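You operate a simulated robot arm through the tools that you are given. There is no shell and no other tool. Be economical: measure what you need, move in short steps, check, and stop when the job is done.

You run a simulated robot arm. Do the job below in one go: nothing can be reset, and whatever is moved stays where it is left.

Task
Set both tension wheels to mark 4 and try a short jog up.
Fine: free the yellow clamp lever to wind them; the jog comes with both pointers at 4 and the lever back at clamped.
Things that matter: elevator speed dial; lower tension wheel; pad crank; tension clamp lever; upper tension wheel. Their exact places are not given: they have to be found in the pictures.

Only the result counts: the job must be done as asked and must still hold three seconds after the hand-in. Knocking over, shifting, dropping, spilling or breaking anything else fails it.

Robot
A 7-joint arm with a two-finger gripper, on a carriage that runs on a rail from [-418, -1381] to [98, 322] (x, y) and turns from -2.094 to 3.7 rad about z. Base frame: it is fixed where the carriage stands at the start and does not move with it; the origin is on the floor, on the carriage's upright axis, x ahead of it, y to its left, z up. Readings come in mm, rad, newtons and seconds.
With the tool pointing down near the work surface it reaches from about 340 to 780 mm from the robot's upright axis, wherever it stands. Its first joint turns from -2.897 to 2.897 rad. Places, roughly: elevator speed dial [800, 600, 900]; lower tension wheel [700, 0, 700]; pad crank [900, 700, 1200]; tension clamp lever [700, 100, 600]; upper tension wheel [700, 200, 800]. Payload 2.45 kg.
Tool frame: the origin (TCP) is the grasp point; the fingertips stand 23 mm ahead of it; z points along the fingers, y is the line along which they close. The gripper opens to 72 mm. The gripper's body begins 40 mm behind the TCP.
Orientation is that of the tool frame in the base frame, as a unit quaternion [x, y, z, w]. With the fingers straight down and closing along the base's y, the tool's x points along the base's -x, its y along +y and its z along -z.

Tools
- The arm moves only by the tool nudge_tool. Its argument "targets" is text: rows parted by semicolons, each of 7 numbers parted by spaces: the shift along the tool's x, y, z in cm, then the turn, a rotation vector about the tool's x, y, z in rad, then the closure, from 0 (fully open) to 1 (shut). In form: tx ty tz ax ay az claw; .... A call has 1 to 10 rows; each row is the pose to reach, as a shift and turn from the pose commanded when the call began, along the tool's axes at that moment. Each row takes 0.2 s and may step no farther than 50 mm and 0.15 rad from the row before; otherwise, or with a gripper value out of range, the whole call is refused. A pose out of reach is approached as far as the arm can. The call stops where the force on the tool passes 50 N (or 10 N more than at its start, if that is more) or the arm is blocked; 0.2 s more then pass. Each finger travels about 72 mm/s and halts on what it meets, pressing with about 23 N; the grip force reading is that of the motor and also rises with nothing between the fingers. The clock runs only during rows and for 0.2 s after the last one: add rows that repeat a pose to give the fingers time. It gives the time, the measured TCP pose, the force on the tool (base axes), the opening and the grip force at its end, in the units of the frame above (readings bear some noise), with the torque about the TCP (base axes, N m) and any sound that the robot's microphone picked up, and new pictures: "pictures" is both (left out), scene, wrist or none.
- Cameras (640 x 400 px; columns grow to the right, rows downward): "scene" is now at [28.7, 184.6, 1419.1]; the picture's right is [0.14, -0.99, 0.00], its down [-0.62, -0.09, -0.78] and it looks along [0.77, 0.11, -0.63] (base axes); focal length 254 px, centre (320, 200). "wrist" rides on the gripper at [77, 17, -66] in the tool frame; the picture's right is [-0.22, 0.98, 0.00], its down [-0.56, -0.12, -0.82] and it looks along [-0.80, -0.18, 0.57] (tool axes); focal length 234 px, centre (320, 200).
- raise_lower(by): slides the trunk up (or, below 0, down) by that many mm; the arm and the scene camera ride with it, the base frame stays. It gives what a move gives, with no picture.
- steer(legs): drives the robot by 1 to 6 legs, each [ahead, left, turn to the left] in mm, mm and rad, along the robot's own axes; the way and the turn of a leg run together, so that a leg with both is an arc; at most 1500 mm and 3.142 rad a leg. The arm and the cameras ride along, it lands a little off, and it stops where it bumps. It keeps to its track: a leg is cut to what the track allows. It gives what a move gives, and a new picture of the scene camera.
- turn_head(pan, tilt): turns the head with the scene camera to pan (to the left, within 2.705 rad either way) and tilt (down, from -0.506 to 1.204), counted from straight ahead of the robot. It gives what a move gives, and a new picture of the scene camera.
- probe_pixels(camera, pixels): for up to 12 pixels [column, row] of the newest picture of that camera ("zoom" is the newest enlarged one), the place [x, y, z] in the base frame of the surface seen there, good to about 2 mm, but the place of the scene camera against the robot may be out by one fixed shift of up to 25 mm in any direction. No time passes.
- zoom(camera, box): a new picture of the part [left, top, right, bottom] of that camera's present view, enlarged. No time passes.
- finish_job(): hands the job in; it is judged then, once.

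Go step by step. Measure first, check grasps and placings, and put right what went wrong. The budget is 80 turns and 260 pictures, counting those below and the enlarged ones. Unless the task says otherwise, let go and move clear before handing in, and close with one line.

The tools are called after ">>>" by a JSON object that holds its "op" and its "data". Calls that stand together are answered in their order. nudge_tool: Moves the arm, as the interface text tells. Its arguments: {"type":"object","properties":{"targets":{"type":"string"},"pictures":{"type":"string","enum":["both","scene","wrist","none"]}},"required":["targets"]} The other tools are called the same way: raise_lower (by) slides the trunk up or down; steer (legs) drives the base; turn_head (pan, tilt) turns the head that bears the scene camera; probe_pixels (camera, pixels) gives the place of the surface under pixels of a picture; zoom (camera, box) takes an enlarged picture of a part of a camera's view; finish_job () hands the job in.

At the start:

```text
clock: 0.0
tool_pos: [336.2, 146.1, 1128.1]
ee_rot: [0.0, 1.0, 0.0, 0.0]
contact_force: [-0.3, 0.0, 0.2]
moment: [0.02, -0.03, 0.01]
gripper_width: 72.0
grip_force: 0.0
trunk travel left (down, up): [-400.0, 190.0]
robot x, y, heading: [5.2, 0.6, 0.001]
head pan, tilt: [0.14, 0.679]
```

scene: 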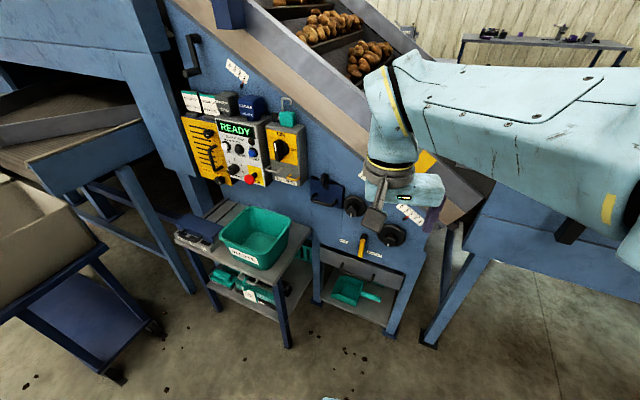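
wrist: 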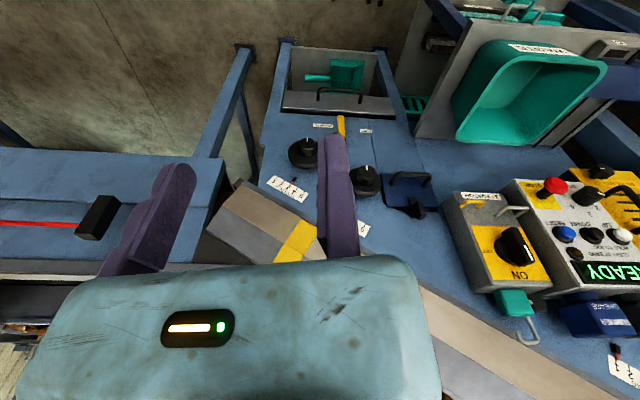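

The scene shows a panel with two black wheels near (354,206) and (392,235), a yellow lever near (361,245) and a control panel near (235,150). I'll enlarge these.

>>> {"op": "zoom", "data": {"camera": "scene", "box": [300, 160, 440, 270]}}

>>> {"op": "zoom", "data": {"camera": "scene", "box": [170, 60, 310, 200]}}

>>> {"op": "zoom", "data": {"camera": "wrist", "box": [260, 100, 420, 250]}}

>>> {"op": "zoom", "data": {"camera": "wrist", "box": [440, 150, 640, 330]}}

```text
3.64 times, centred on (370, 215) of scene
```

zoom: 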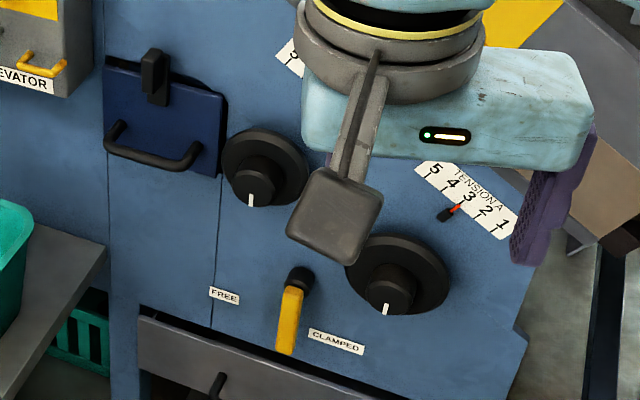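

```text
2.86 times, centred on (240, 130) of scene
```

zoom: 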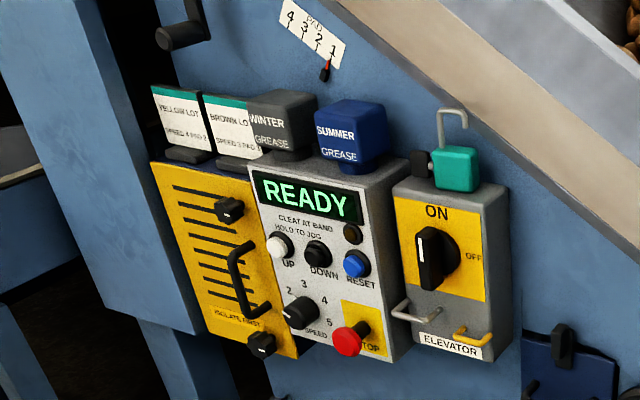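

```text
2.67 times, centred on (340, 175) of wrist
```

zoom: 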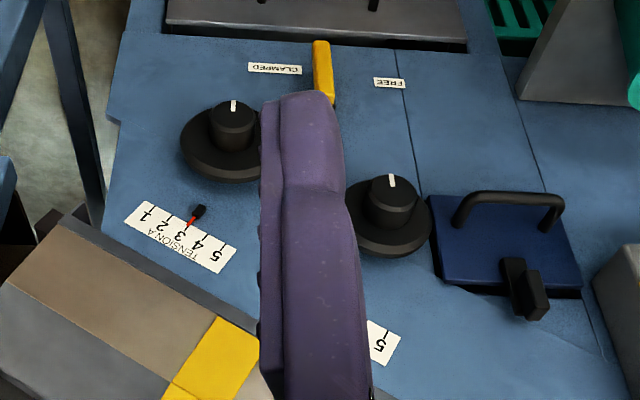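

```text
2.22 times, centred on (540, 240) of wrist
```

zoom: 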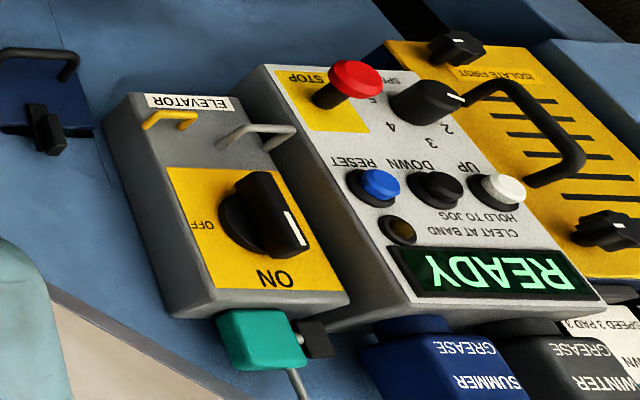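

Next I'll measure the panel geometry: wheels, lever, tension scale, jog button.

>>> {"op": "probe_pixels", "data": {"camera": "wrist", "pixels": [[306, 146], [317, 150], [366, 177], [341, 122], [341, 138], [290, 128], [280, 160], [380, 230], [309, 182], [578, 235], [598, 236], [520, 180]]}}

>>> {"op": "zoom", "data": {"camera": "scene", "box": [335, 180, 415, 260]}}

>>> {"op": "probe_pixels", "data": {"camera": "scene", "pixels": [[354, 202], [385, 232], [364, 221], [362, 248], [330, 230], [345, 222], [232, 148], [236, 169], [272, 110], [330, 185], [370, 265], [246, 179]]}}

```text
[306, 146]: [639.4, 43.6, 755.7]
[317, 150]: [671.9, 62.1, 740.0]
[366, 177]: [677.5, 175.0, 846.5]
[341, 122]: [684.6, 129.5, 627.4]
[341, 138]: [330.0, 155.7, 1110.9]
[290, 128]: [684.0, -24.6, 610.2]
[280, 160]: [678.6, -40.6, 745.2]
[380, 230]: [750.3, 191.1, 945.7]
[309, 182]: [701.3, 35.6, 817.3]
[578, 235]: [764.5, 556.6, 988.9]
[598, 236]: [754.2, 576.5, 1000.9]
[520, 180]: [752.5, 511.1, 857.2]
```

```text
5.00 times, centred on (375, 220) of scene
```

zoom: 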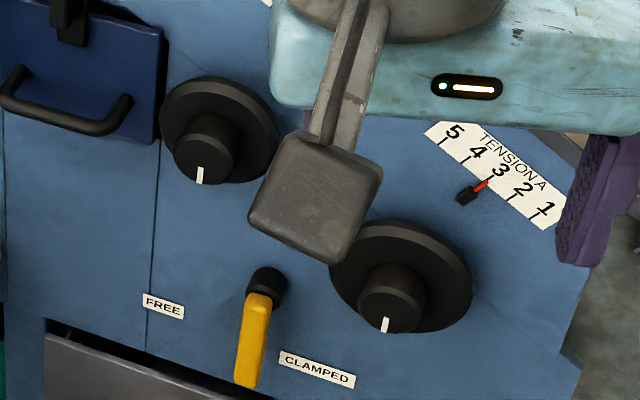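

```text
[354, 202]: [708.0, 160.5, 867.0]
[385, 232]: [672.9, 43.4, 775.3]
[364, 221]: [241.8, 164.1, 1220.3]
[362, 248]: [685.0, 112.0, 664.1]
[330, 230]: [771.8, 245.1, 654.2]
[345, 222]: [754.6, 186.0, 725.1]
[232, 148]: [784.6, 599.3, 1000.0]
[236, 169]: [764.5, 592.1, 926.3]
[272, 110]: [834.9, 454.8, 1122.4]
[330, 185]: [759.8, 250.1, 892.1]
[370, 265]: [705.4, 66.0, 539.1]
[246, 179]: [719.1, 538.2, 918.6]
```

The panel runs parallel to the rail, about 0.29 rad off. I'll turn to face it squarely and take a look.

>>> {"op": "steer", "data": {"legs": [[0, 0, -0.295]]}}

```text
clock: 1.4
tool_pos: [363.6, 39.7, 1128.7]
ee_rot: [0.146, 0.989, 0.0, 0.0]
contact_force: [-0.5, -0.2, 0.3]
moment: [0.02, -0.02, -0.03]
gripper_width: 72.0
grip_force: 0.1
trunk travel left (down, up): [-400.0, 190.0]
robot x, y, heading: [0.5, 3.8, -0.296]
head pan, tilt: [0.14, 0.679]
```

scene: 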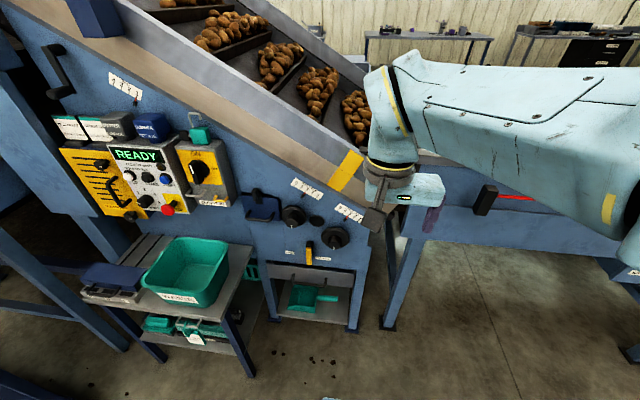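

The view of the wheels is now free at (293,215) and (334,238). I'll zoom in and probe.

>>> {"op": "zoom", "data": {"camera": "scene", "box": [270, 170, 370, 270]}}

>>> {"op": "zoom", "data": {"camera": "scene", "box": [280, 170, 330, 220]}}

>>> {"op": "zoom", "data": {"camera": "scene", "box": [320, 190, 370, 240]}}

>>> {"op": "zoom", "data": {"camera": "scene", "box": [280, 225, 340, 275]}}

>>> {"op": "zoom", "data": {"camera": "scene", "box": [50, 100, 250, 225]}}

```text
4.00 times, centred on (320, 220) of scene
```

zoom: 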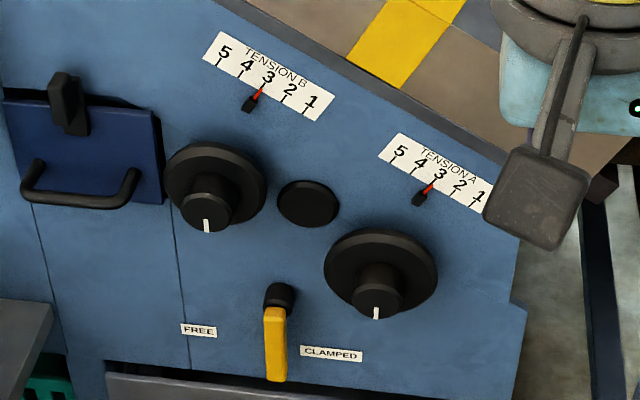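

```text
8.00 times, centred on (305, 195) of scene
```

zoom: 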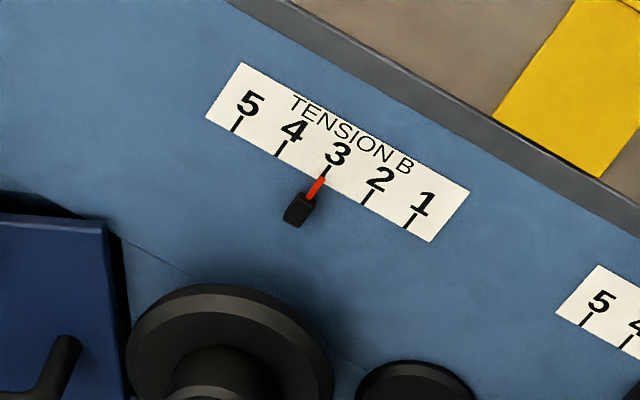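

```text
8.00 times, centred on (345, 215) of scene
```

zoom: 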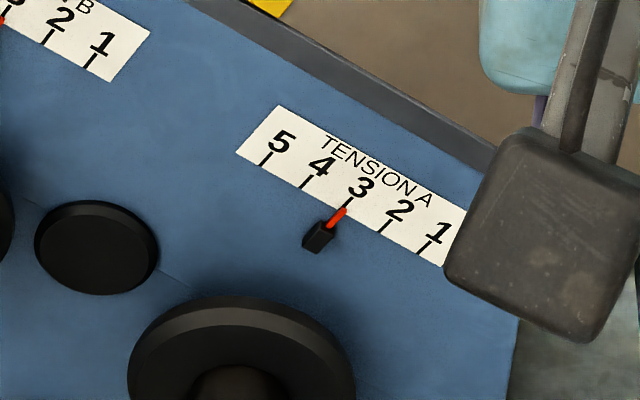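

```text
8.00 times, centred on (310, 250) of scene
```

zoom: 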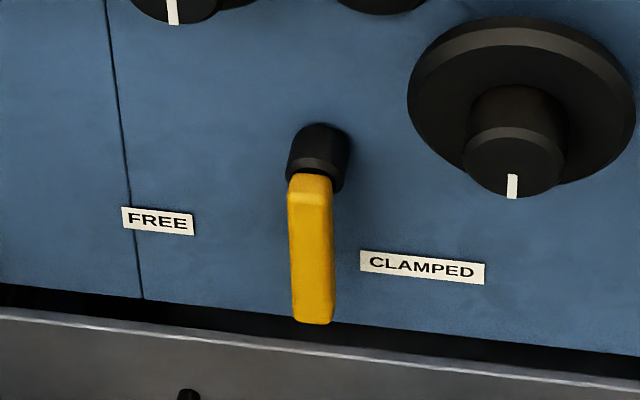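

```text
3.20 times, centred on (150, 162) of scene
```

zoom: 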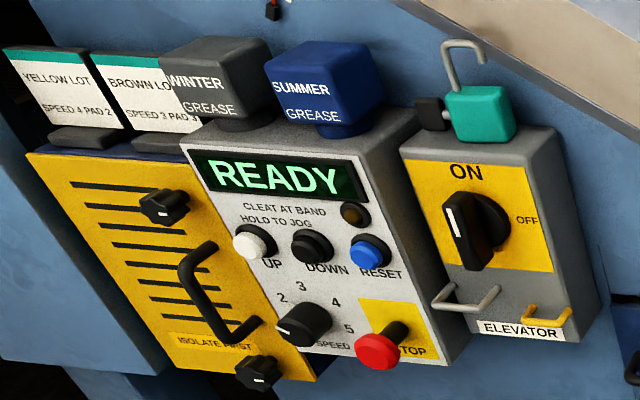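

Both pointers are at 3, the speed dial is at 1, and the lever hangs near vertical. I'll measure exact places from the clear view.

>>> {"op": "probe_pixels", "data": {"camera": "scene", "pixels": [[293, 217], [291, 224], [332, 246], [335, 243], [309, 253], [310, 262], [309, 244], [294, 252], [318, 258], [280, 236], [360, 246], [311, 234]]}}

>>> {"op": "probe_pixels", "data": {"camera": "wrist", "pixels": [[306, 146], [366, 177]]}}

>>> {"op": "zoom", "data": {"camera": "wrist", "box": [0, 0, 640, 400]}}

```text
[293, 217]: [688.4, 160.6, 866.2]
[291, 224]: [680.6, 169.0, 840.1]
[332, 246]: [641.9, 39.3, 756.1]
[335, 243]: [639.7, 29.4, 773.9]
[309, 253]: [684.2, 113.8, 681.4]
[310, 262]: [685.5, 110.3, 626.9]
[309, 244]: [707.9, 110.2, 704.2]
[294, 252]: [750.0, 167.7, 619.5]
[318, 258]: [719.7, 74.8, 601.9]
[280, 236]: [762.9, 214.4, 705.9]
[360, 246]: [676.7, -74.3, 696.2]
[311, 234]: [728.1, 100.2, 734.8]
```

```text
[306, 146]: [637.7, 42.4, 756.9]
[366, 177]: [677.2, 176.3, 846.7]
```

```text
1.00 times, centred on (320, 200) of wrist (not enlarged: the box is as wide or as high as the picture)
```

zoom: 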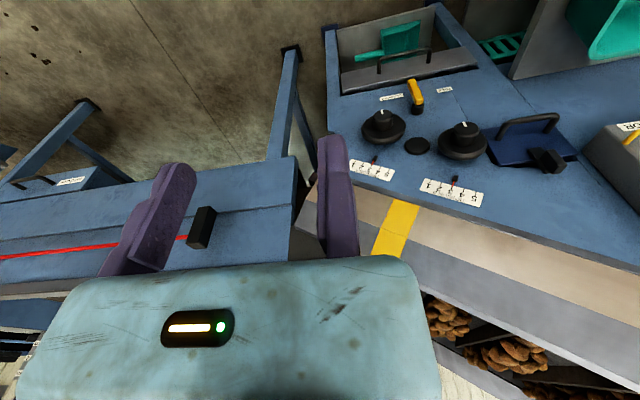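

A clear wrist view now: lower wheel (383,123), upper wheel (465,137), lever (413,97). I'll enlarge and probe it, since the wrist camera has no unknown shift.

>>> {"op": "zoom", "data": {"camera": "wrist", "box": [340, 60, 500, 220]}}

```text
2.50 times, centred on (420, 140) of wrist
```

zoom: 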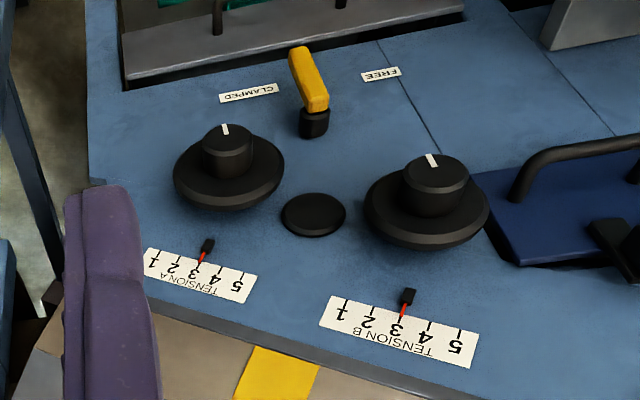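

>>> {"op": "probe_pixels", "data": {"camera": "zoom", "pixels": [[226, 131], [228, 145], [433, 160], [437, 178], [301, 50], [318, 105], [315, 130], [310, 75], [205, 152], [250, 150], [405, 180], [467, 175]]}}

>>> {"op": "probe_pixels", "data": {"camera": "zoom", "pixels": [[248, 93], [380, 75], [340, 120], [120, 180], [300, 260], [207, 243], [409, 295], [176, 180], [284, 168], [366, 210], [489, 205], [420, 120]]}}

```text
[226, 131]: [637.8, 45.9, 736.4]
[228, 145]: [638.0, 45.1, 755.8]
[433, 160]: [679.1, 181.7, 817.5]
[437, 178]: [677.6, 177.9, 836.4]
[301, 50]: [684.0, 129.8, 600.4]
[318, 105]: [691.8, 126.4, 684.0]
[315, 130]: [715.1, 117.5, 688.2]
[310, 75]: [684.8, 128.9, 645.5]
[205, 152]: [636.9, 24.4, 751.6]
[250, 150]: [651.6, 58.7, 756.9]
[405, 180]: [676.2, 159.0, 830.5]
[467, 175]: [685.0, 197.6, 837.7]
```

```text
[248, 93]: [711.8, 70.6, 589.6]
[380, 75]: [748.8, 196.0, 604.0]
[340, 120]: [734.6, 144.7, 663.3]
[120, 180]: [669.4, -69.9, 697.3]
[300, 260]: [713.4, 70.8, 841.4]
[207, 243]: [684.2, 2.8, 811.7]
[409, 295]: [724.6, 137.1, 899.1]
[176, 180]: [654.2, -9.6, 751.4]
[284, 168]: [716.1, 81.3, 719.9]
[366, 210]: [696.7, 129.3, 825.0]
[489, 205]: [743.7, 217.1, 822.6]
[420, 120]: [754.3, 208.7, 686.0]
```

The panel plane is 661 mm from the rail, the hub faces at 597 mm, and the lever is vertical with its pivot near s=321 (along-panel coordinate). I'll check the basin stand for clearance, then drive left along the rail and lower the trunk.

>>> {"op": "probe_pixels", "data": {"camera": "scene", "pixels": [[200, 303], [240, 240], [90, 295], [177, 240], [248, 372], [128, 176], [262, 215], [218, 195], [145, 200]]}}

>>> {"op": "steer", "data": {"legs": [[0, 290, 0]]}}

>>> {"op": "raise_lower", "data": {"by": -150}}

```text
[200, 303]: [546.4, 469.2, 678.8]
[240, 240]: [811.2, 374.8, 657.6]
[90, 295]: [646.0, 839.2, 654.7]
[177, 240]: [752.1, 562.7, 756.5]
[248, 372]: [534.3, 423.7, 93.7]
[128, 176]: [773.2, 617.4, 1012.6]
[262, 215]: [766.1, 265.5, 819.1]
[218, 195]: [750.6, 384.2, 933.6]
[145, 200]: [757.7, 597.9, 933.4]
```

```text
clock: 3.4
tool_pos: [447.7, 316.5, 1128.3]
ee_rot: [0.147, 0.989, 0.0, 0.0]
contact_force: [0.2, -0.1, 0.9]
moment: [0.01, -0.02, 0.03]
gripper_width: 71.9
grip_force: 0.1
trunk travel left (down, up): [-400.0, 190.0]
robot x, y, heading: [88.9, 273.6, -0.294]
head pan, tilt: [0.14, 0.679]
```

scene: 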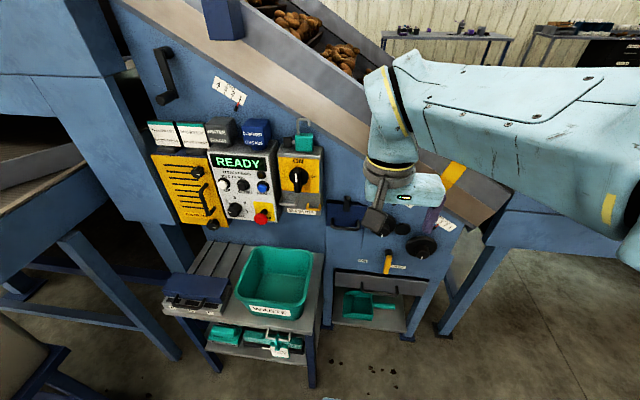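

```text
clock: 5.2
tool_pos: [447.5, 317.8, 978.1]
ee_rot: [0.147, 0.989, 0.0, 0.0]
contact_force: [0.0, 0.5, -0.2]
moment: [0.0, 0.04, 0.01]
gripper_width: 71.7
grip_force: 0.1
trunk travel left (down, up): [-250.0, 340.0]
robot x, y, heading: [81.1, 274.2, -0.297]
head pan, tilt: [0.14, 0.679]
```

Tool is clear of everything. Now I'll turn the tool from down to pointing at the panel, moving ahead and right meanwhile.

>>> {"op": "nudge_tool", "data": {"targets": "-1.6 -1.4 0 0 -0.15 0 0; -3.2 -2.8 0 0 -0.3 0 0; -4.8 -4.2 0 0 -0.45 0 0; -6.4 -5.6 0 0 -0.6 0 0; -8 -7 0 0 -0.75 0 0; -9.6 -8.4 0 0 -0.9 0 0; -11.2 -9.8 0 0 -1.05 0 0; -12.8 -11.2 0 0 -1.2 0 0; -14.4 -12.6 0 0 -1.35 0 0; -16 -14 0 0 -1.5 0 0"}}

```text
clock: 7.3
tool_pos: [560.2, 136.6, 977.3]
ee_rot: [0.107, 0.724, -0.1, 0.674]
contact_force: [0.0, -0.3, 0.6]
moment: [0.0, 0.04, -0.02]
gripper_width: 72.4
grip_force: 0.0
trunk travel left (down, up): [-250.0, 340.0]
robot x, y, heading: [83.3, 276.3, -0.296]
head pan, tilt: [0.14, 0.679]
```

scene: 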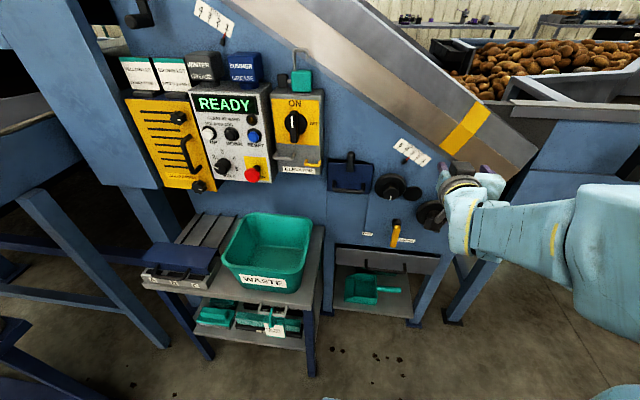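
wrist: 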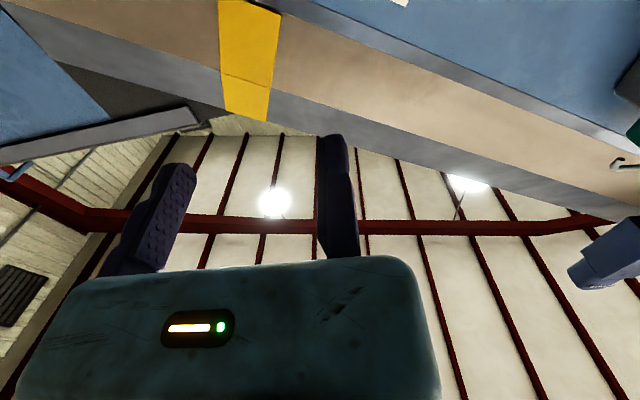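

The tool now points at the panel, at depth 496 and s 293. I'll lower the trunk 250 and finish the rotation.

>>> {"op": "raise_lower", "data": {"by": -250}}

>>> {"op": "nudge_tool", "data": {"targets": "0 0 0 0 -0.071 0 1; 3 -0.5 0 0 -0.071 0 1; 6 -0.8 0 0 -0.071 0 1; 9.5 -1 0 0 -0.071 0 1; 9.5 -1 0 0 -0.071 0 1"}}

>>> {"op": "turn_head", "data": {"pan": 0.1, "tilt": 0.5}}

```text
clock: 9.9
tool_pos: [558.9, 136.6, 728.4]
ee_rot: [0.108, 0.724, -0.1, 0.674]
contact_force: [0.6, -0.6, -0.8]
moment: [-0.01, 0.02, -0.04]
gripper_width: 71.8
grip_force: 0.0
trunk travel left (down, up): [0.0, 590.0]
robot x, y, heading: [84.2, 280.3, -0.295]
head pan, tilt: [0.14, 0.679]
```

```text
clock: 11.1
tool_pos: [566.9, 123.3, 642.2]
ee_rot: [0.104, 0.7, -0.104, 0.699]
contact_force: [0.8, 0.1, -0.3]
moment: [0.03, 0.0, -0.01]
gripper_width: 0.0
grip_force: 23.1
out of reach, approached as far as the arm can: row 4, 5
trunk travel left (down, up): [0.0, 590.0]
robot x, y, heading: [83.5, 276.7, -0.291]
head pan, tilt: [0.14, 0.679]
```

scene: 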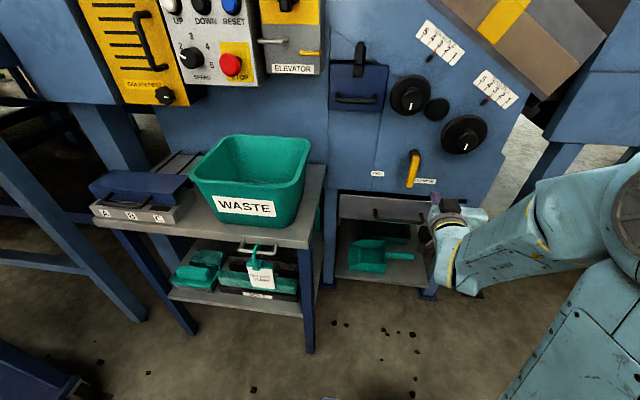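
wrist: 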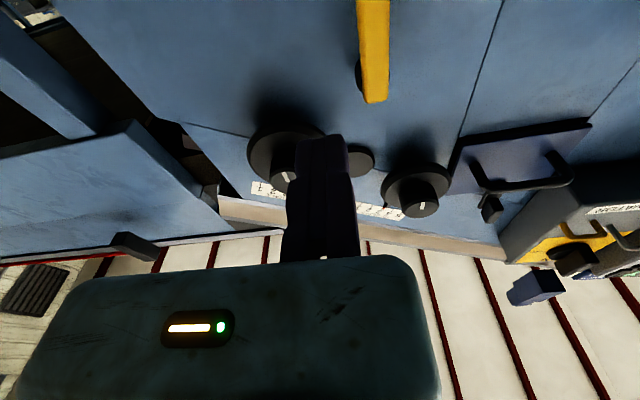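

```text
clock: 11.8
tool_pos: [567.5, 124.0, 641.7]
ee_rot: [0.105, 0.699, -0.105, 0.7]
contact_force: [0.2, -0.4, 0.4]
moment: [-0.03, 0.0, 0.02]
gripper_width: 0.2
grip_force: 22.5
trunk travel left (down, up): [0.0, 590.0]
robot x, y, heading: [83.6, 276.6, -0.298]
head pan, tilt: [0.099, 0.499]
```

scene: 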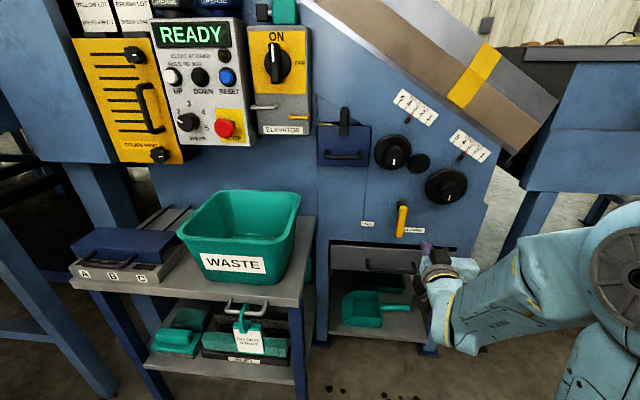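

>>> {"op": "zoom", "data": {"camera": "scene", "box": [340, 180, 480, 290]}}

>>> {"op": "probe_pixels", "data": {"camera": "wrist", "pixels": [[375, 98], [366, 96], [386, 96], [372, 30], [362, 85], [410, 60], [361, 30], [389, 30], [283, 178], [421, 206]]}}

```text
3.64 times, centred on (410, 235) of scene
```

zoom: 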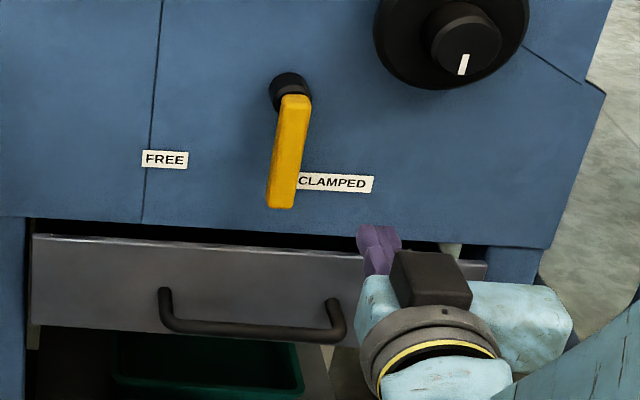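

```text
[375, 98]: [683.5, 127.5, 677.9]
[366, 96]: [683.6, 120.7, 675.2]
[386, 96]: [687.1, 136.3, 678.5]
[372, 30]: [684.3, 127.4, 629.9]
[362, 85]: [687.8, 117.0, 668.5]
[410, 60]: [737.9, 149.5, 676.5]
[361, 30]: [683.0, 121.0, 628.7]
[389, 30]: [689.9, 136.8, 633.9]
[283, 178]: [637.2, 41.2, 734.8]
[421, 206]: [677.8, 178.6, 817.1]
```

The lever is vertical (s 313–331, depth from 617, z 600–690); closed fingers are at s 283. I'll advance beside it on its right and check.

>>> {"op": "nudge_tool", "data": {"targets": "0 0 3.5 0 0 0 1; 0 0 7 0 0 0 1; 0 0 10.5 0 0 0 1"}}

```text
clock: 12.7
tool_pos: [666.1, 93.4, 641.9]
ee_rot: [0.103, 0.699, -0.103, 0.7]
contact_force: [0.2, 0.0, -0.7]
moment: [0.0, 0.01, 0.01]
gripper_width: 0.0
grip_force: 22.9
trunk travel left (down, up): [0.0, 590.0]
robot x, y, heading: [85.7, 277.2, -0.294]
head pan, tilt: [0.099, 0.499]
```

scene: 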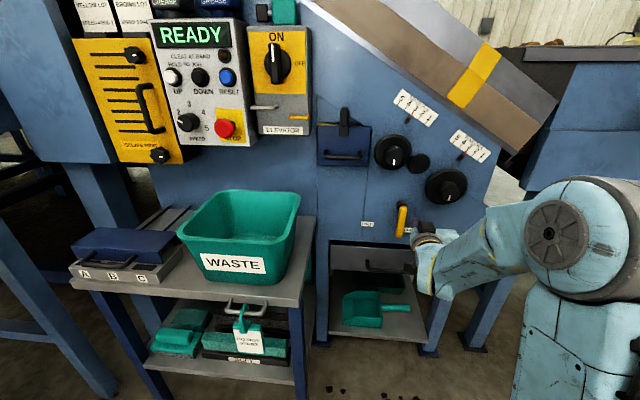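
wrist: 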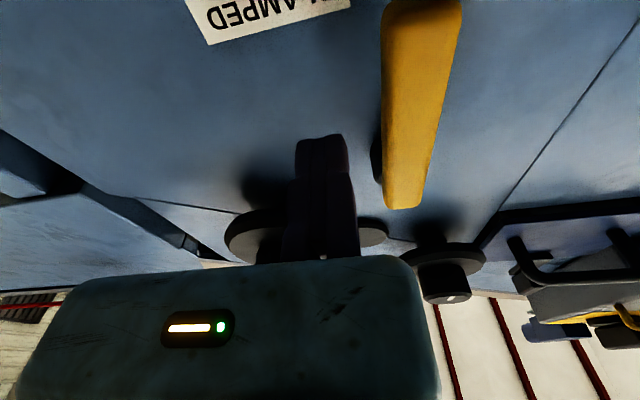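

Tips sit beside the lever at depth 633, s 283. Pushing left toward FREE along its arc.

>>> {"op": "nudge_tool", "data": {"targets": "0 1 0 0 0 0 1; 0 2 0 0 0 0 1; 0.2 3 0 0 0 0 1; 0.2 4 0 0 0 0 1; 0 5 0 0 0 0 1; 0 5.5 0 0 0 0 1"}}

```text
clock: 14.1
tool_pos: [682.9, 145.4, 641.8]
ee_rot: [0.104, 0.7, -0.104, 0.699]
contact_force: [-1.6, -2.0, -1.4]
moment: [-0.01, 0.01, 0.01]
gripper_width: 0.0
grip_force: 23.4
trunk travel left (down, up): [0.0, 590.0]
robot x, y, heading: [84.3, 276.6, -0.295]
head pan, tilt: [0.099, 0.499]
```

scene: 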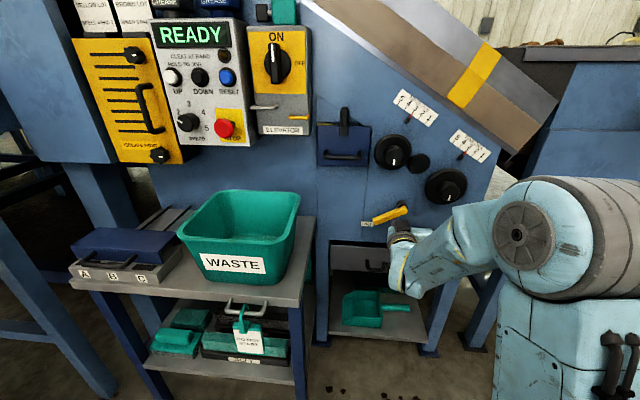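
wrist: 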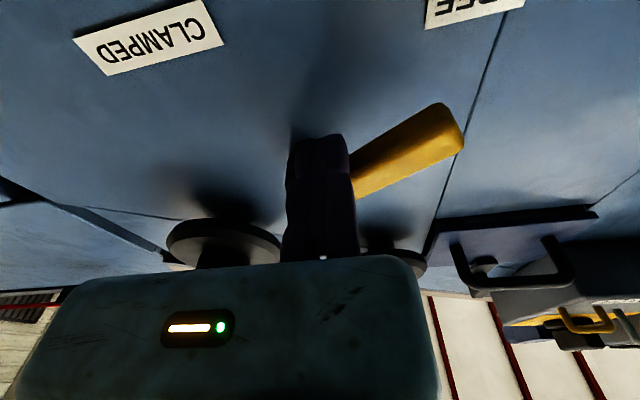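

The lever swings easily and stands at roughly 60°. I'll keep pushing upward and left until it meets its stop.

>>> {"op": "nudge_tool", "data": {"targets": "-0.4 0.7 0 0 0 0 1; -0.9 1.3 0 0 0 0 1; -1.5 1.8 0 0 0 0 1; -2.2 2.3 0 0 0 0 1; -2.2 2.3 0 0 0 0 1"}}

>>> {"op": "zoom", "data": {"camera": "scene", "box": [340, 150, 480, 260]}}

```text
clock: 14.7
tool_pos: [683.5, 146.6, 641.4]
ee_rot: [0.114, 0.706, -0.109, 0.69]
contact_force: [0.3, -4.8, -9.4]
moment: [-0.07, 0.04, -0.02]
gripper_width: 0.0
grip_force: 23.2
trunk travel left (down, up): [0.0, 590.0]
robot x, y, heading: [85.2, 276.9, -0.295]
head pan, tilt: [0.099, 0.499]
stopped in row 2: the force on the tool passed its limit at 56 N (the readings are from after the stop); the commanded pose is now the measured one
```

scene: 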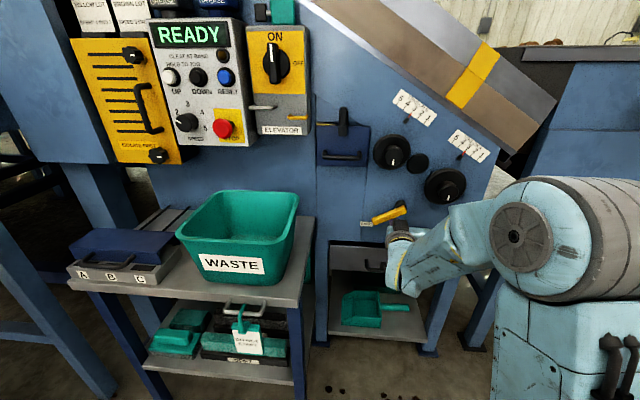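
wrist: 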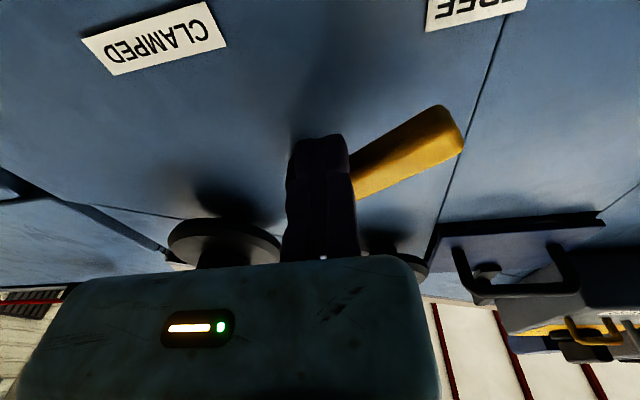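

```text
3.64 times, centred on (410, 205) of scene
```

zoom: 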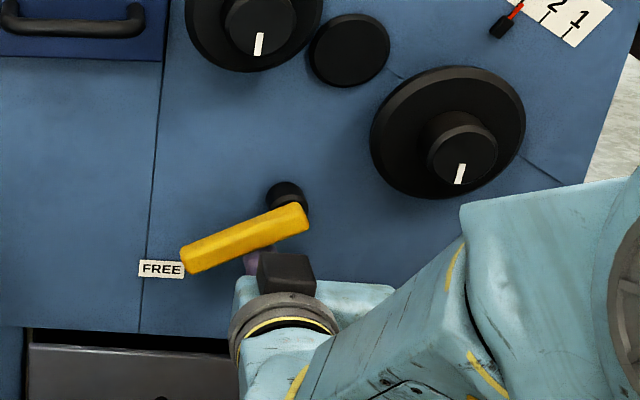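

The lever is against its stop at FREE. I'll back the tool straight off and raise the trunk to the lower wheel's height.

>>> {"op": "nudge_tool", "data": {"targets": "0 -1 0 0 0 0 1; 0 -2 -4 0 0 0 0.6; 0 -4 -8 0 0 0 0.2; 0 -6 -11 0 0 0 0; 0 -8 -11 0 0 0 0", "pictures": "none"}}

>>> {"op": "raise_lower", "data": {"by": 110}}

>>> {"op": "zoom", "data": {"camera": "wrist", "box": [100, 0, 540, 270]}}

>>> {"op": "zoom", "data": {"camera": "scene", "box": [340, 120, 540, 280]}}

```text
clock: 15.8
tool_pos: [556.7, 105.5, 646.3]
ee_rot: [0.112, 0.705, -0.108, 0.692]
contact_force: [-0.2, 0.5, 0.1]
moment: [-0.02, 0.0, 0.01]
gripper_width: 72.0
grip_force: 0.1
out of reach, approached as far as the arm can: row 4
trunk travel left (down, up): [0.0, 590.0]
robot x, y, heading: [85.3, 275.4, -0.294]
head pan, tilt: [0.099, 0.499]
```

```text
clock: 17.3
tool_pos: [557.4, 105.6, 756.8]
ee_rot: [0.112, 0.704, -0.109, 0.693]
contact_force: [0.0, 0.6, 0.0]
moment: [0.0, 0.01, 0.01]
gripper_width: 72.2
grip_force: 0.1
trunk travel left (down, up): [-110.0, 480.0]
robot x, y, heading: [82.6, 275.1, -0.295]
head pan, tilt: [0.099, 0.499]
```

```text
1.45 times, centred on (320, 135) of wrist
```

zoom: 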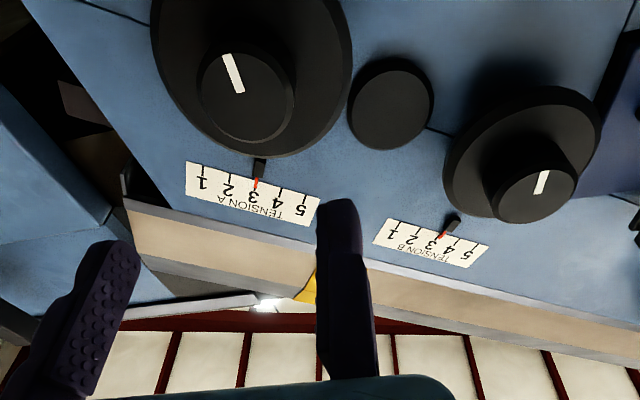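

```text
2.50 times, centred on (440, 200) of scene
```

zoom: 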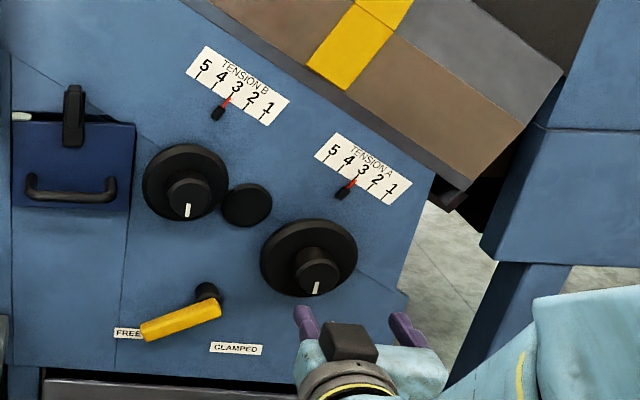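

Both wheels are well visible in the wrist view (lower hub centre at zoom (243,95)). Probing the hub edges.

>>> {"op": "probe_pixels", "data": {"camera": "zoom", "pixels": [[206, 90], [282, 95], [240, 52], [245, 132], [233, 72], [158, 30], [340, 30], [495, 190], [572, 180], [535, 160], [535, 215], [541, 182]]}}

```text
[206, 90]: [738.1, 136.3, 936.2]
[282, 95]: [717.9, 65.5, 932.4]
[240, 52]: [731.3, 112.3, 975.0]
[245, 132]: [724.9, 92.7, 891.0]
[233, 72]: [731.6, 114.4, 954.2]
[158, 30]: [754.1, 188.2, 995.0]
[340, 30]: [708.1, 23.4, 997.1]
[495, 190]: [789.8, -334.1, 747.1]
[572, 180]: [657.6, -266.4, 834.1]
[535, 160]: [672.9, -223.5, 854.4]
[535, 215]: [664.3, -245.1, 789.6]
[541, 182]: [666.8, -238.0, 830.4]
```

That used the scene zoom; retaking with the wrist zoom's pixels on the wrist camera.

>>> {"op": "zoom", "data": {"camera": "wrist", "box": [100, 0, 540, 270]}}

>>> {"op": "probe_pixels", "data": {"camera": "zoom", "pixels": [[206, 90], [282, 95], [240, 52], [245, 130], [225, 57], [240, 92], [165, 30], [495, 190], [572, 180], [545, 160], [530, 215], [541, 182]]}}

```text
1.45 times, centred on (320, 135) of wrist
```

zoom: 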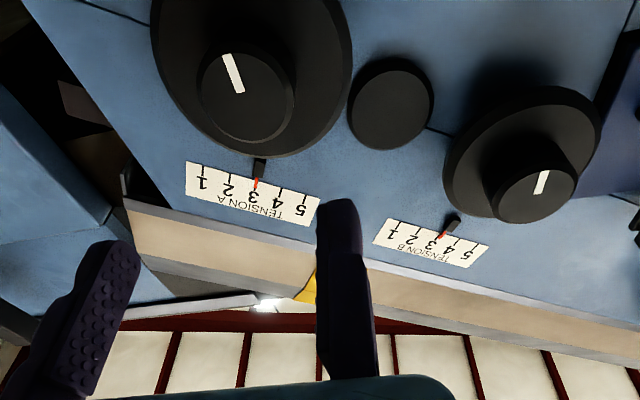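

```text
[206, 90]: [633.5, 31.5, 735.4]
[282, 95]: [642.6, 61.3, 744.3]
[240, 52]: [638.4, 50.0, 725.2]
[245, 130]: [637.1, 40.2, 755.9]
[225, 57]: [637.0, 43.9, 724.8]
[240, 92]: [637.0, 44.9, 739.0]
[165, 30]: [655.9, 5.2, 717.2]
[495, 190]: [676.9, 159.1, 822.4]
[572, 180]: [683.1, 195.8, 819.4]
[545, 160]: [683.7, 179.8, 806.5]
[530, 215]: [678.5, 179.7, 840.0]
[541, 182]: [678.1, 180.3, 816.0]
```

Lower hub centre ≈ s 229.5, z 740.5, radius ~17; upper ≈ s 367, z 822. Aligning in front of the lower hub with a small tilt correction.

>>> {"op": "nudge_tool", "data": {"targets": "0.8 -1.7 1 -0.019 -0.016 -0.002 0; 1.6 -3.3 3 -0.019 -0.016 -0.002 0; 1.6 -3.3 4 -0.019 -0.016 -0.002 0"}}

```text
clock: 18.1
tool_pos: [584.5, 62.4, 740.0]
ee_rot: [0.104, 0.699, -0.104, 0.699]
contact_force: [0.0, -0.2, 0.2]
moment: [0.01, 0.02, -0.04]
gripper_width: 72.0
grip_force: 0.0
trunk travel left (down, up): [-110.0, 480.0]
robot x, y, heading: [86.1, 277.5, -0.294]
head pan, tilt: [0.099, 0.499]
```

scene: 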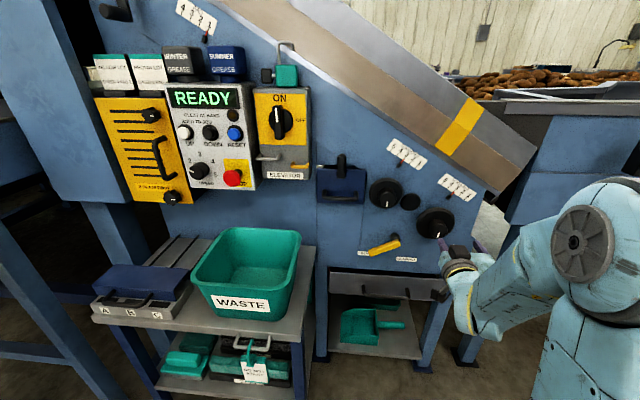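
wrist: 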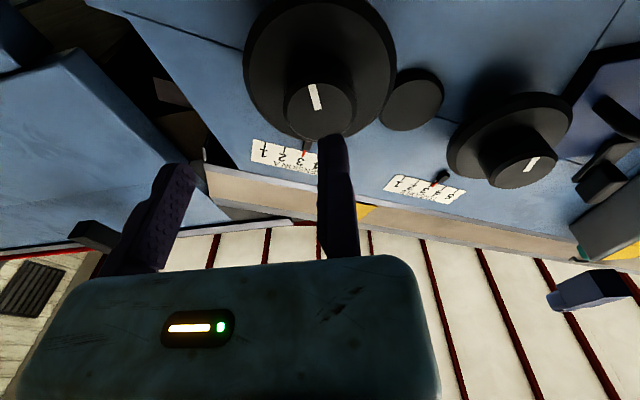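

Before closing in, the fingers in the wrist picture (155,215 and 337,195) look off-centre relative to the hub; I'll probe them to see where they truly stand.

>>> {"op": "probe_pixels", "data": {"camera": "wrist", "pixels": [[180, 185], [160, 215], [190, 190], [337, 150], [325, 160], [335, 200], [320, 105], [312, 92], [301, 149]]}}

>>> {"op": "zoom", "data": {"camera": "wrist", "box": [80, 60, 400, 270]}}

>>> {"op": "zoom", "data": {"camera": "scene", "box": [380, 180, 520, 300]}}

```text
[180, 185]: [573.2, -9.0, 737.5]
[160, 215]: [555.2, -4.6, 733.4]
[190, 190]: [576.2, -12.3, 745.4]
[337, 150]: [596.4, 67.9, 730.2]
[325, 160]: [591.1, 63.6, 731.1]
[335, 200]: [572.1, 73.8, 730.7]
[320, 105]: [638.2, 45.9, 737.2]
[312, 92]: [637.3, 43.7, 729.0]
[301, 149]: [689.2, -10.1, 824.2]
```

```text
1.90 times, centred on (240, 165) of wrist
```

zoom: 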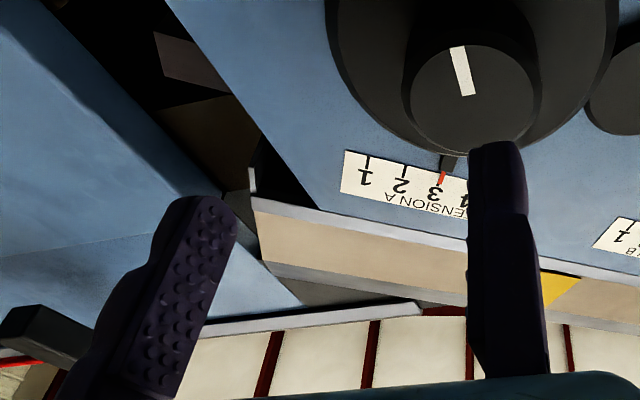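

```text
3.33 times, centred on (450, 240) of scene
```

zoom: 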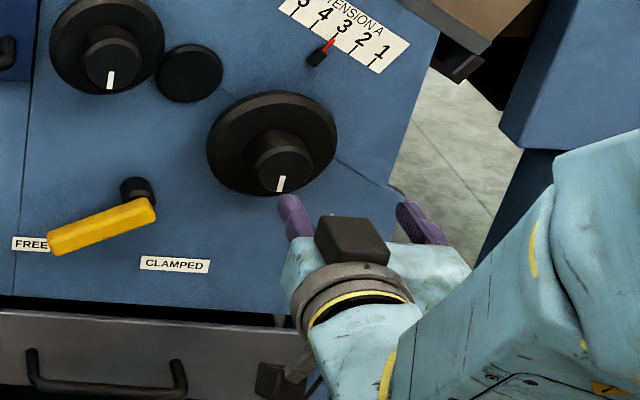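

Pads are at s≈158 and s≈232 while the TCP reads 229, so it seems that only one finger moves. I'll check with a half closure in free space.

>>> {"op": "nudge_tool", "data": {"targets": "0 0 0 0 0 0 0.5; 0 0 0 0 0 0 0.5; 0 0 0 0 0 0 0.5", "pictures": "wrist"}}

>>> {"op": "probe_pixels", "data": {"camera": "wrist", "pixels": [[337, 150], [325, 160], [335, 200], [260, 170], [250, 180], [270, 170], [240, 190], [230, 200]]}}

```text
clock: 18.9
tool_pos: [585.1, 61.6, 740.1]
ee_rot: [0.104, 0.699, -0.104, 0.699]
contact_force: [0.3, -1.5, -0.9]
moment: [-0.03, 0.02, 0.02]
gripper_width: 36.0
grip_force: 0.1
trunk travel left (down, up): [-110.0, 480.0]
robot x, y, heading: [84.8, 278.8, -0.298]
head pan, tilt: [0.099, 0.499]
```

wrist: 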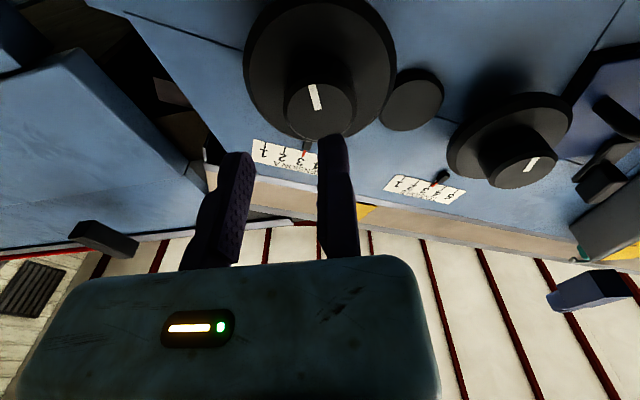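

```text
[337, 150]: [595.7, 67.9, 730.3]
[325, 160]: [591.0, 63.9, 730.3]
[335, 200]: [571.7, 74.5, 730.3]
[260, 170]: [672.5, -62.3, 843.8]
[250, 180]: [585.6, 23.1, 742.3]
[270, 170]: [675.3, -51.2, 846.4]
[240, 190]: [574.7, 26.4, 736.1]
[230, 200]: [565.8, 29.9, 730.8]
```

Confirmed: the left finger is fixed at the TCP plane and only the right one moves, so the grip centre sits half an object width to the −y side. I'll offset by ~18.5 mm and advance over the hub.

>>> {"op": "nudge_tool", "data": {"targets": "0 1.95 0 0 0 0 0; 0 1.95 2 0 0 0 0; 0 1.95 4 0 0 0 0; 0 1.95 5.8 0 0 0 0; 0 1.95 5.8 0 0 0 0"}}

```text
clock: 19.7
tool_pos: [620.1, 72.0, 738.5]
ee_rot: [0.104, 0.701, -0.106, 0.697]
contact_force: [-41.0, 13.4, 12.0]
moment: [-0.53, -0.45, 0.07]
gripper_width: 72.0
grip_force: 0.1
trunk travel left (down, up): [-110.0, 480.0]
robot x, y, heading: [80.2, 277.6, -0.293]
head pan, tilt: [0.099, 0.499]
stopped in row 4: the force on the tool passed its limit at 88 N (the readings are from after the stop); the commanded pose is now the measured one
```

scene: 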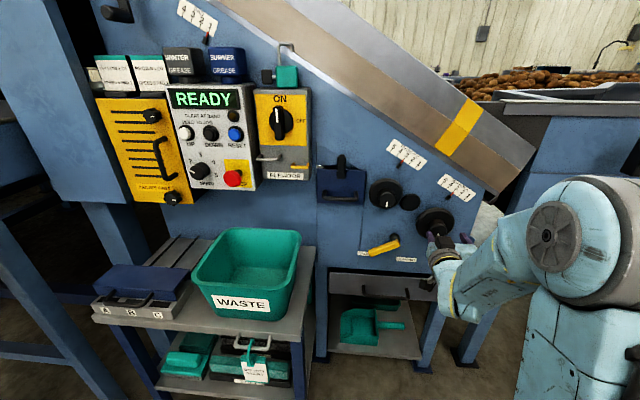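
wrist: 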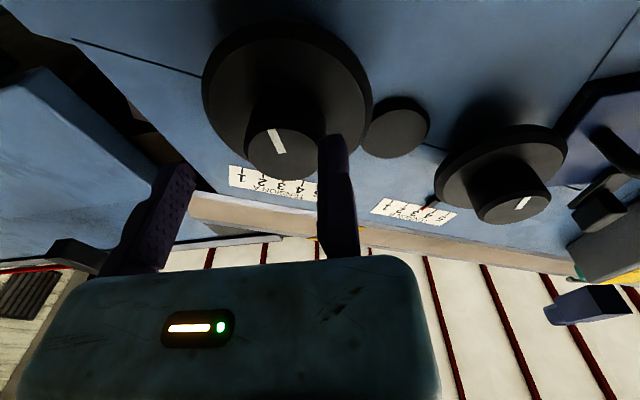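

The left finger bumped the hub face at depth 596. Back off slightly and re-measure the hub edges against the finger.

>>> {"op": "nudge_tool", "data": {"targets": "0 0 -2 0 0 0 0", "pictures": "wrist"}}

>>> {"op": "zoom", "data": {"camera": "wrist", "box": [180, 20, 400, 220]}}

```text
clock: 20.1
tool_pos: [604.3, 76.2, 735.6]
ee_rot: [0.106, 0.702, -0.104, 0.697]
contact_force: [0.1, 0.1, 0.3]
moment: [0.02, -0.03, 0.01]
gripper_width: 72.1
grip_force: 0.0
trunk travel left (down, up): [-110.0, 480.0]
robot x, y, heading: [85.5, 274.0, -0.301]
head pan, tilt: [0.099, 0.499]
```

wrist: 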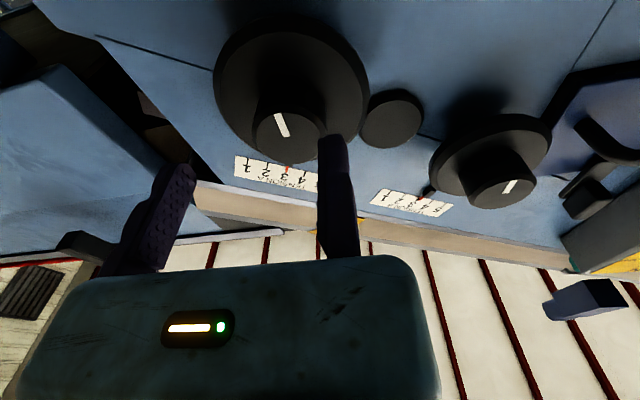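

```text
2.00 times, centred on (290, 120) of wrist
```

zoom: 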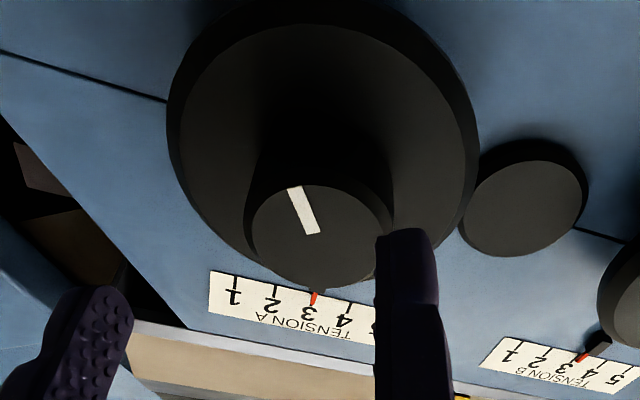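

>>> {"op": "probe_pixels", "data": {"camera": "zoom", "pixels": [[255, 240], [386, 220], [320, 232], [298, 190], [320, 284], [250, 200], [393, 170], [410, 240], [385, 245], [432, 240], [172, 120], [475, 140]]}}

```text
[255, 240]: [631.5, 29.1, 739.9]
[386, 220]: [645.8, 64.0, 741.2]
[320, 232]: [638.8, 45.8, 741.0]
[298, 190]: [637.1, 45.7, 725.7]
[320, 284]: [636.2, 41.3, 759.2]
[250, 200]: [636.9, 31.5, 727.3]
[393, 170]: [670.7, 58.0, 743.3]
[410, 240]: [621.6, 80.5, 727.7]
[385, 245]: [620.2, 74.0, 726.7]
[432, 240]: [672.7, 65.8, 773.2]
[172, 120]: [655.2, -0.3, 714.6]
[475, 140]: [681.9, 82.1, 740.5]
```

Hub: centre s 229.3, z 741, radius ~19. I'll shift 5 mm left, 5 mm up, and advance again.

>>> {"op": "nudge_tool", "data": {"targets": "-0.54 0.5 0 -0.003 -0.007 -0.002 0; -0.54 0.5 2 -0.003 -0.007 -0.002 0; -0.54 0.5 3.4 -0.003 -0.007 -0.002 0; -0.54 0.5 4.4 -0.003 -0.007 -0.002 0", "pictures": "wrist"}}

```text
clock: 21.1
tool_pos: [648.1, 67.6, 740.5]
ee_rot: [0.102, 0.701, -0.104, 0.699]
contact_force: [0.2, 0.1, -1.1]
moment: [-0.01, 0.03, -0.01]
gripper_width: 72.3
grip_force: 0.0
trunk travel left (down, up): [-110.0, 480.0]
robot x, y, heading: [87.2, 278.6, -0.298]
head pan, tilt: [0.099, 0.499]
```

wrist: 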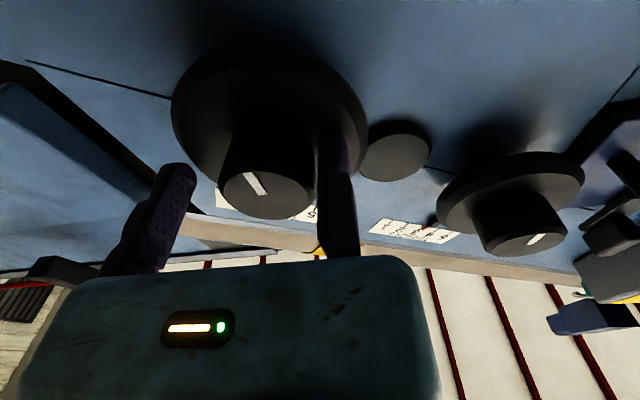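

In position: hub between the pads. Closing on it.

>>> {"op": "nudge_tool", "data": {"targets": "0 -0.25 0 0 0 0 0.3; 0 -0.3 0 0 0 0 0.5; 0 -0.3 0 0 0 0 0.6; 0 -0.3 0 0 0 0 0.6", "pictures": "wrist"}}

```text
clock: 22.1
tool_pos: [647.4, 65.1, 742.5]
ee_rot: [0.104, 0.7, -0.104, 0.699]
contact_force: [-2.2, 1.8, -0.4]
moment: [0.05, 0.06, -0.72]
gripper_width: 43.4
grip_force: 44.4
trunk travel left (down, up): [-110.0, 480.0]
robot x, y, heading: [85.3, 276.5, -0.294]
head pan, tilt: [0.099, 0.499]
```

wrist: 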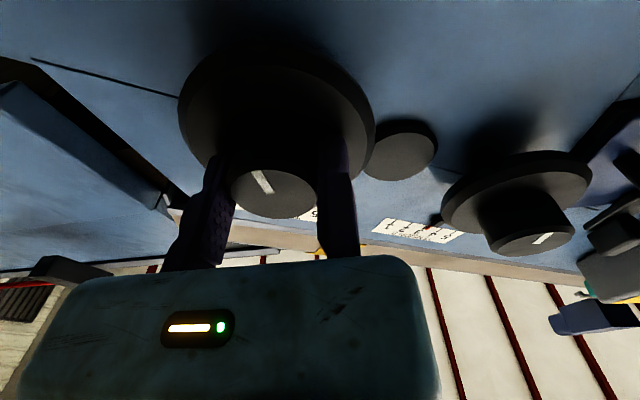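

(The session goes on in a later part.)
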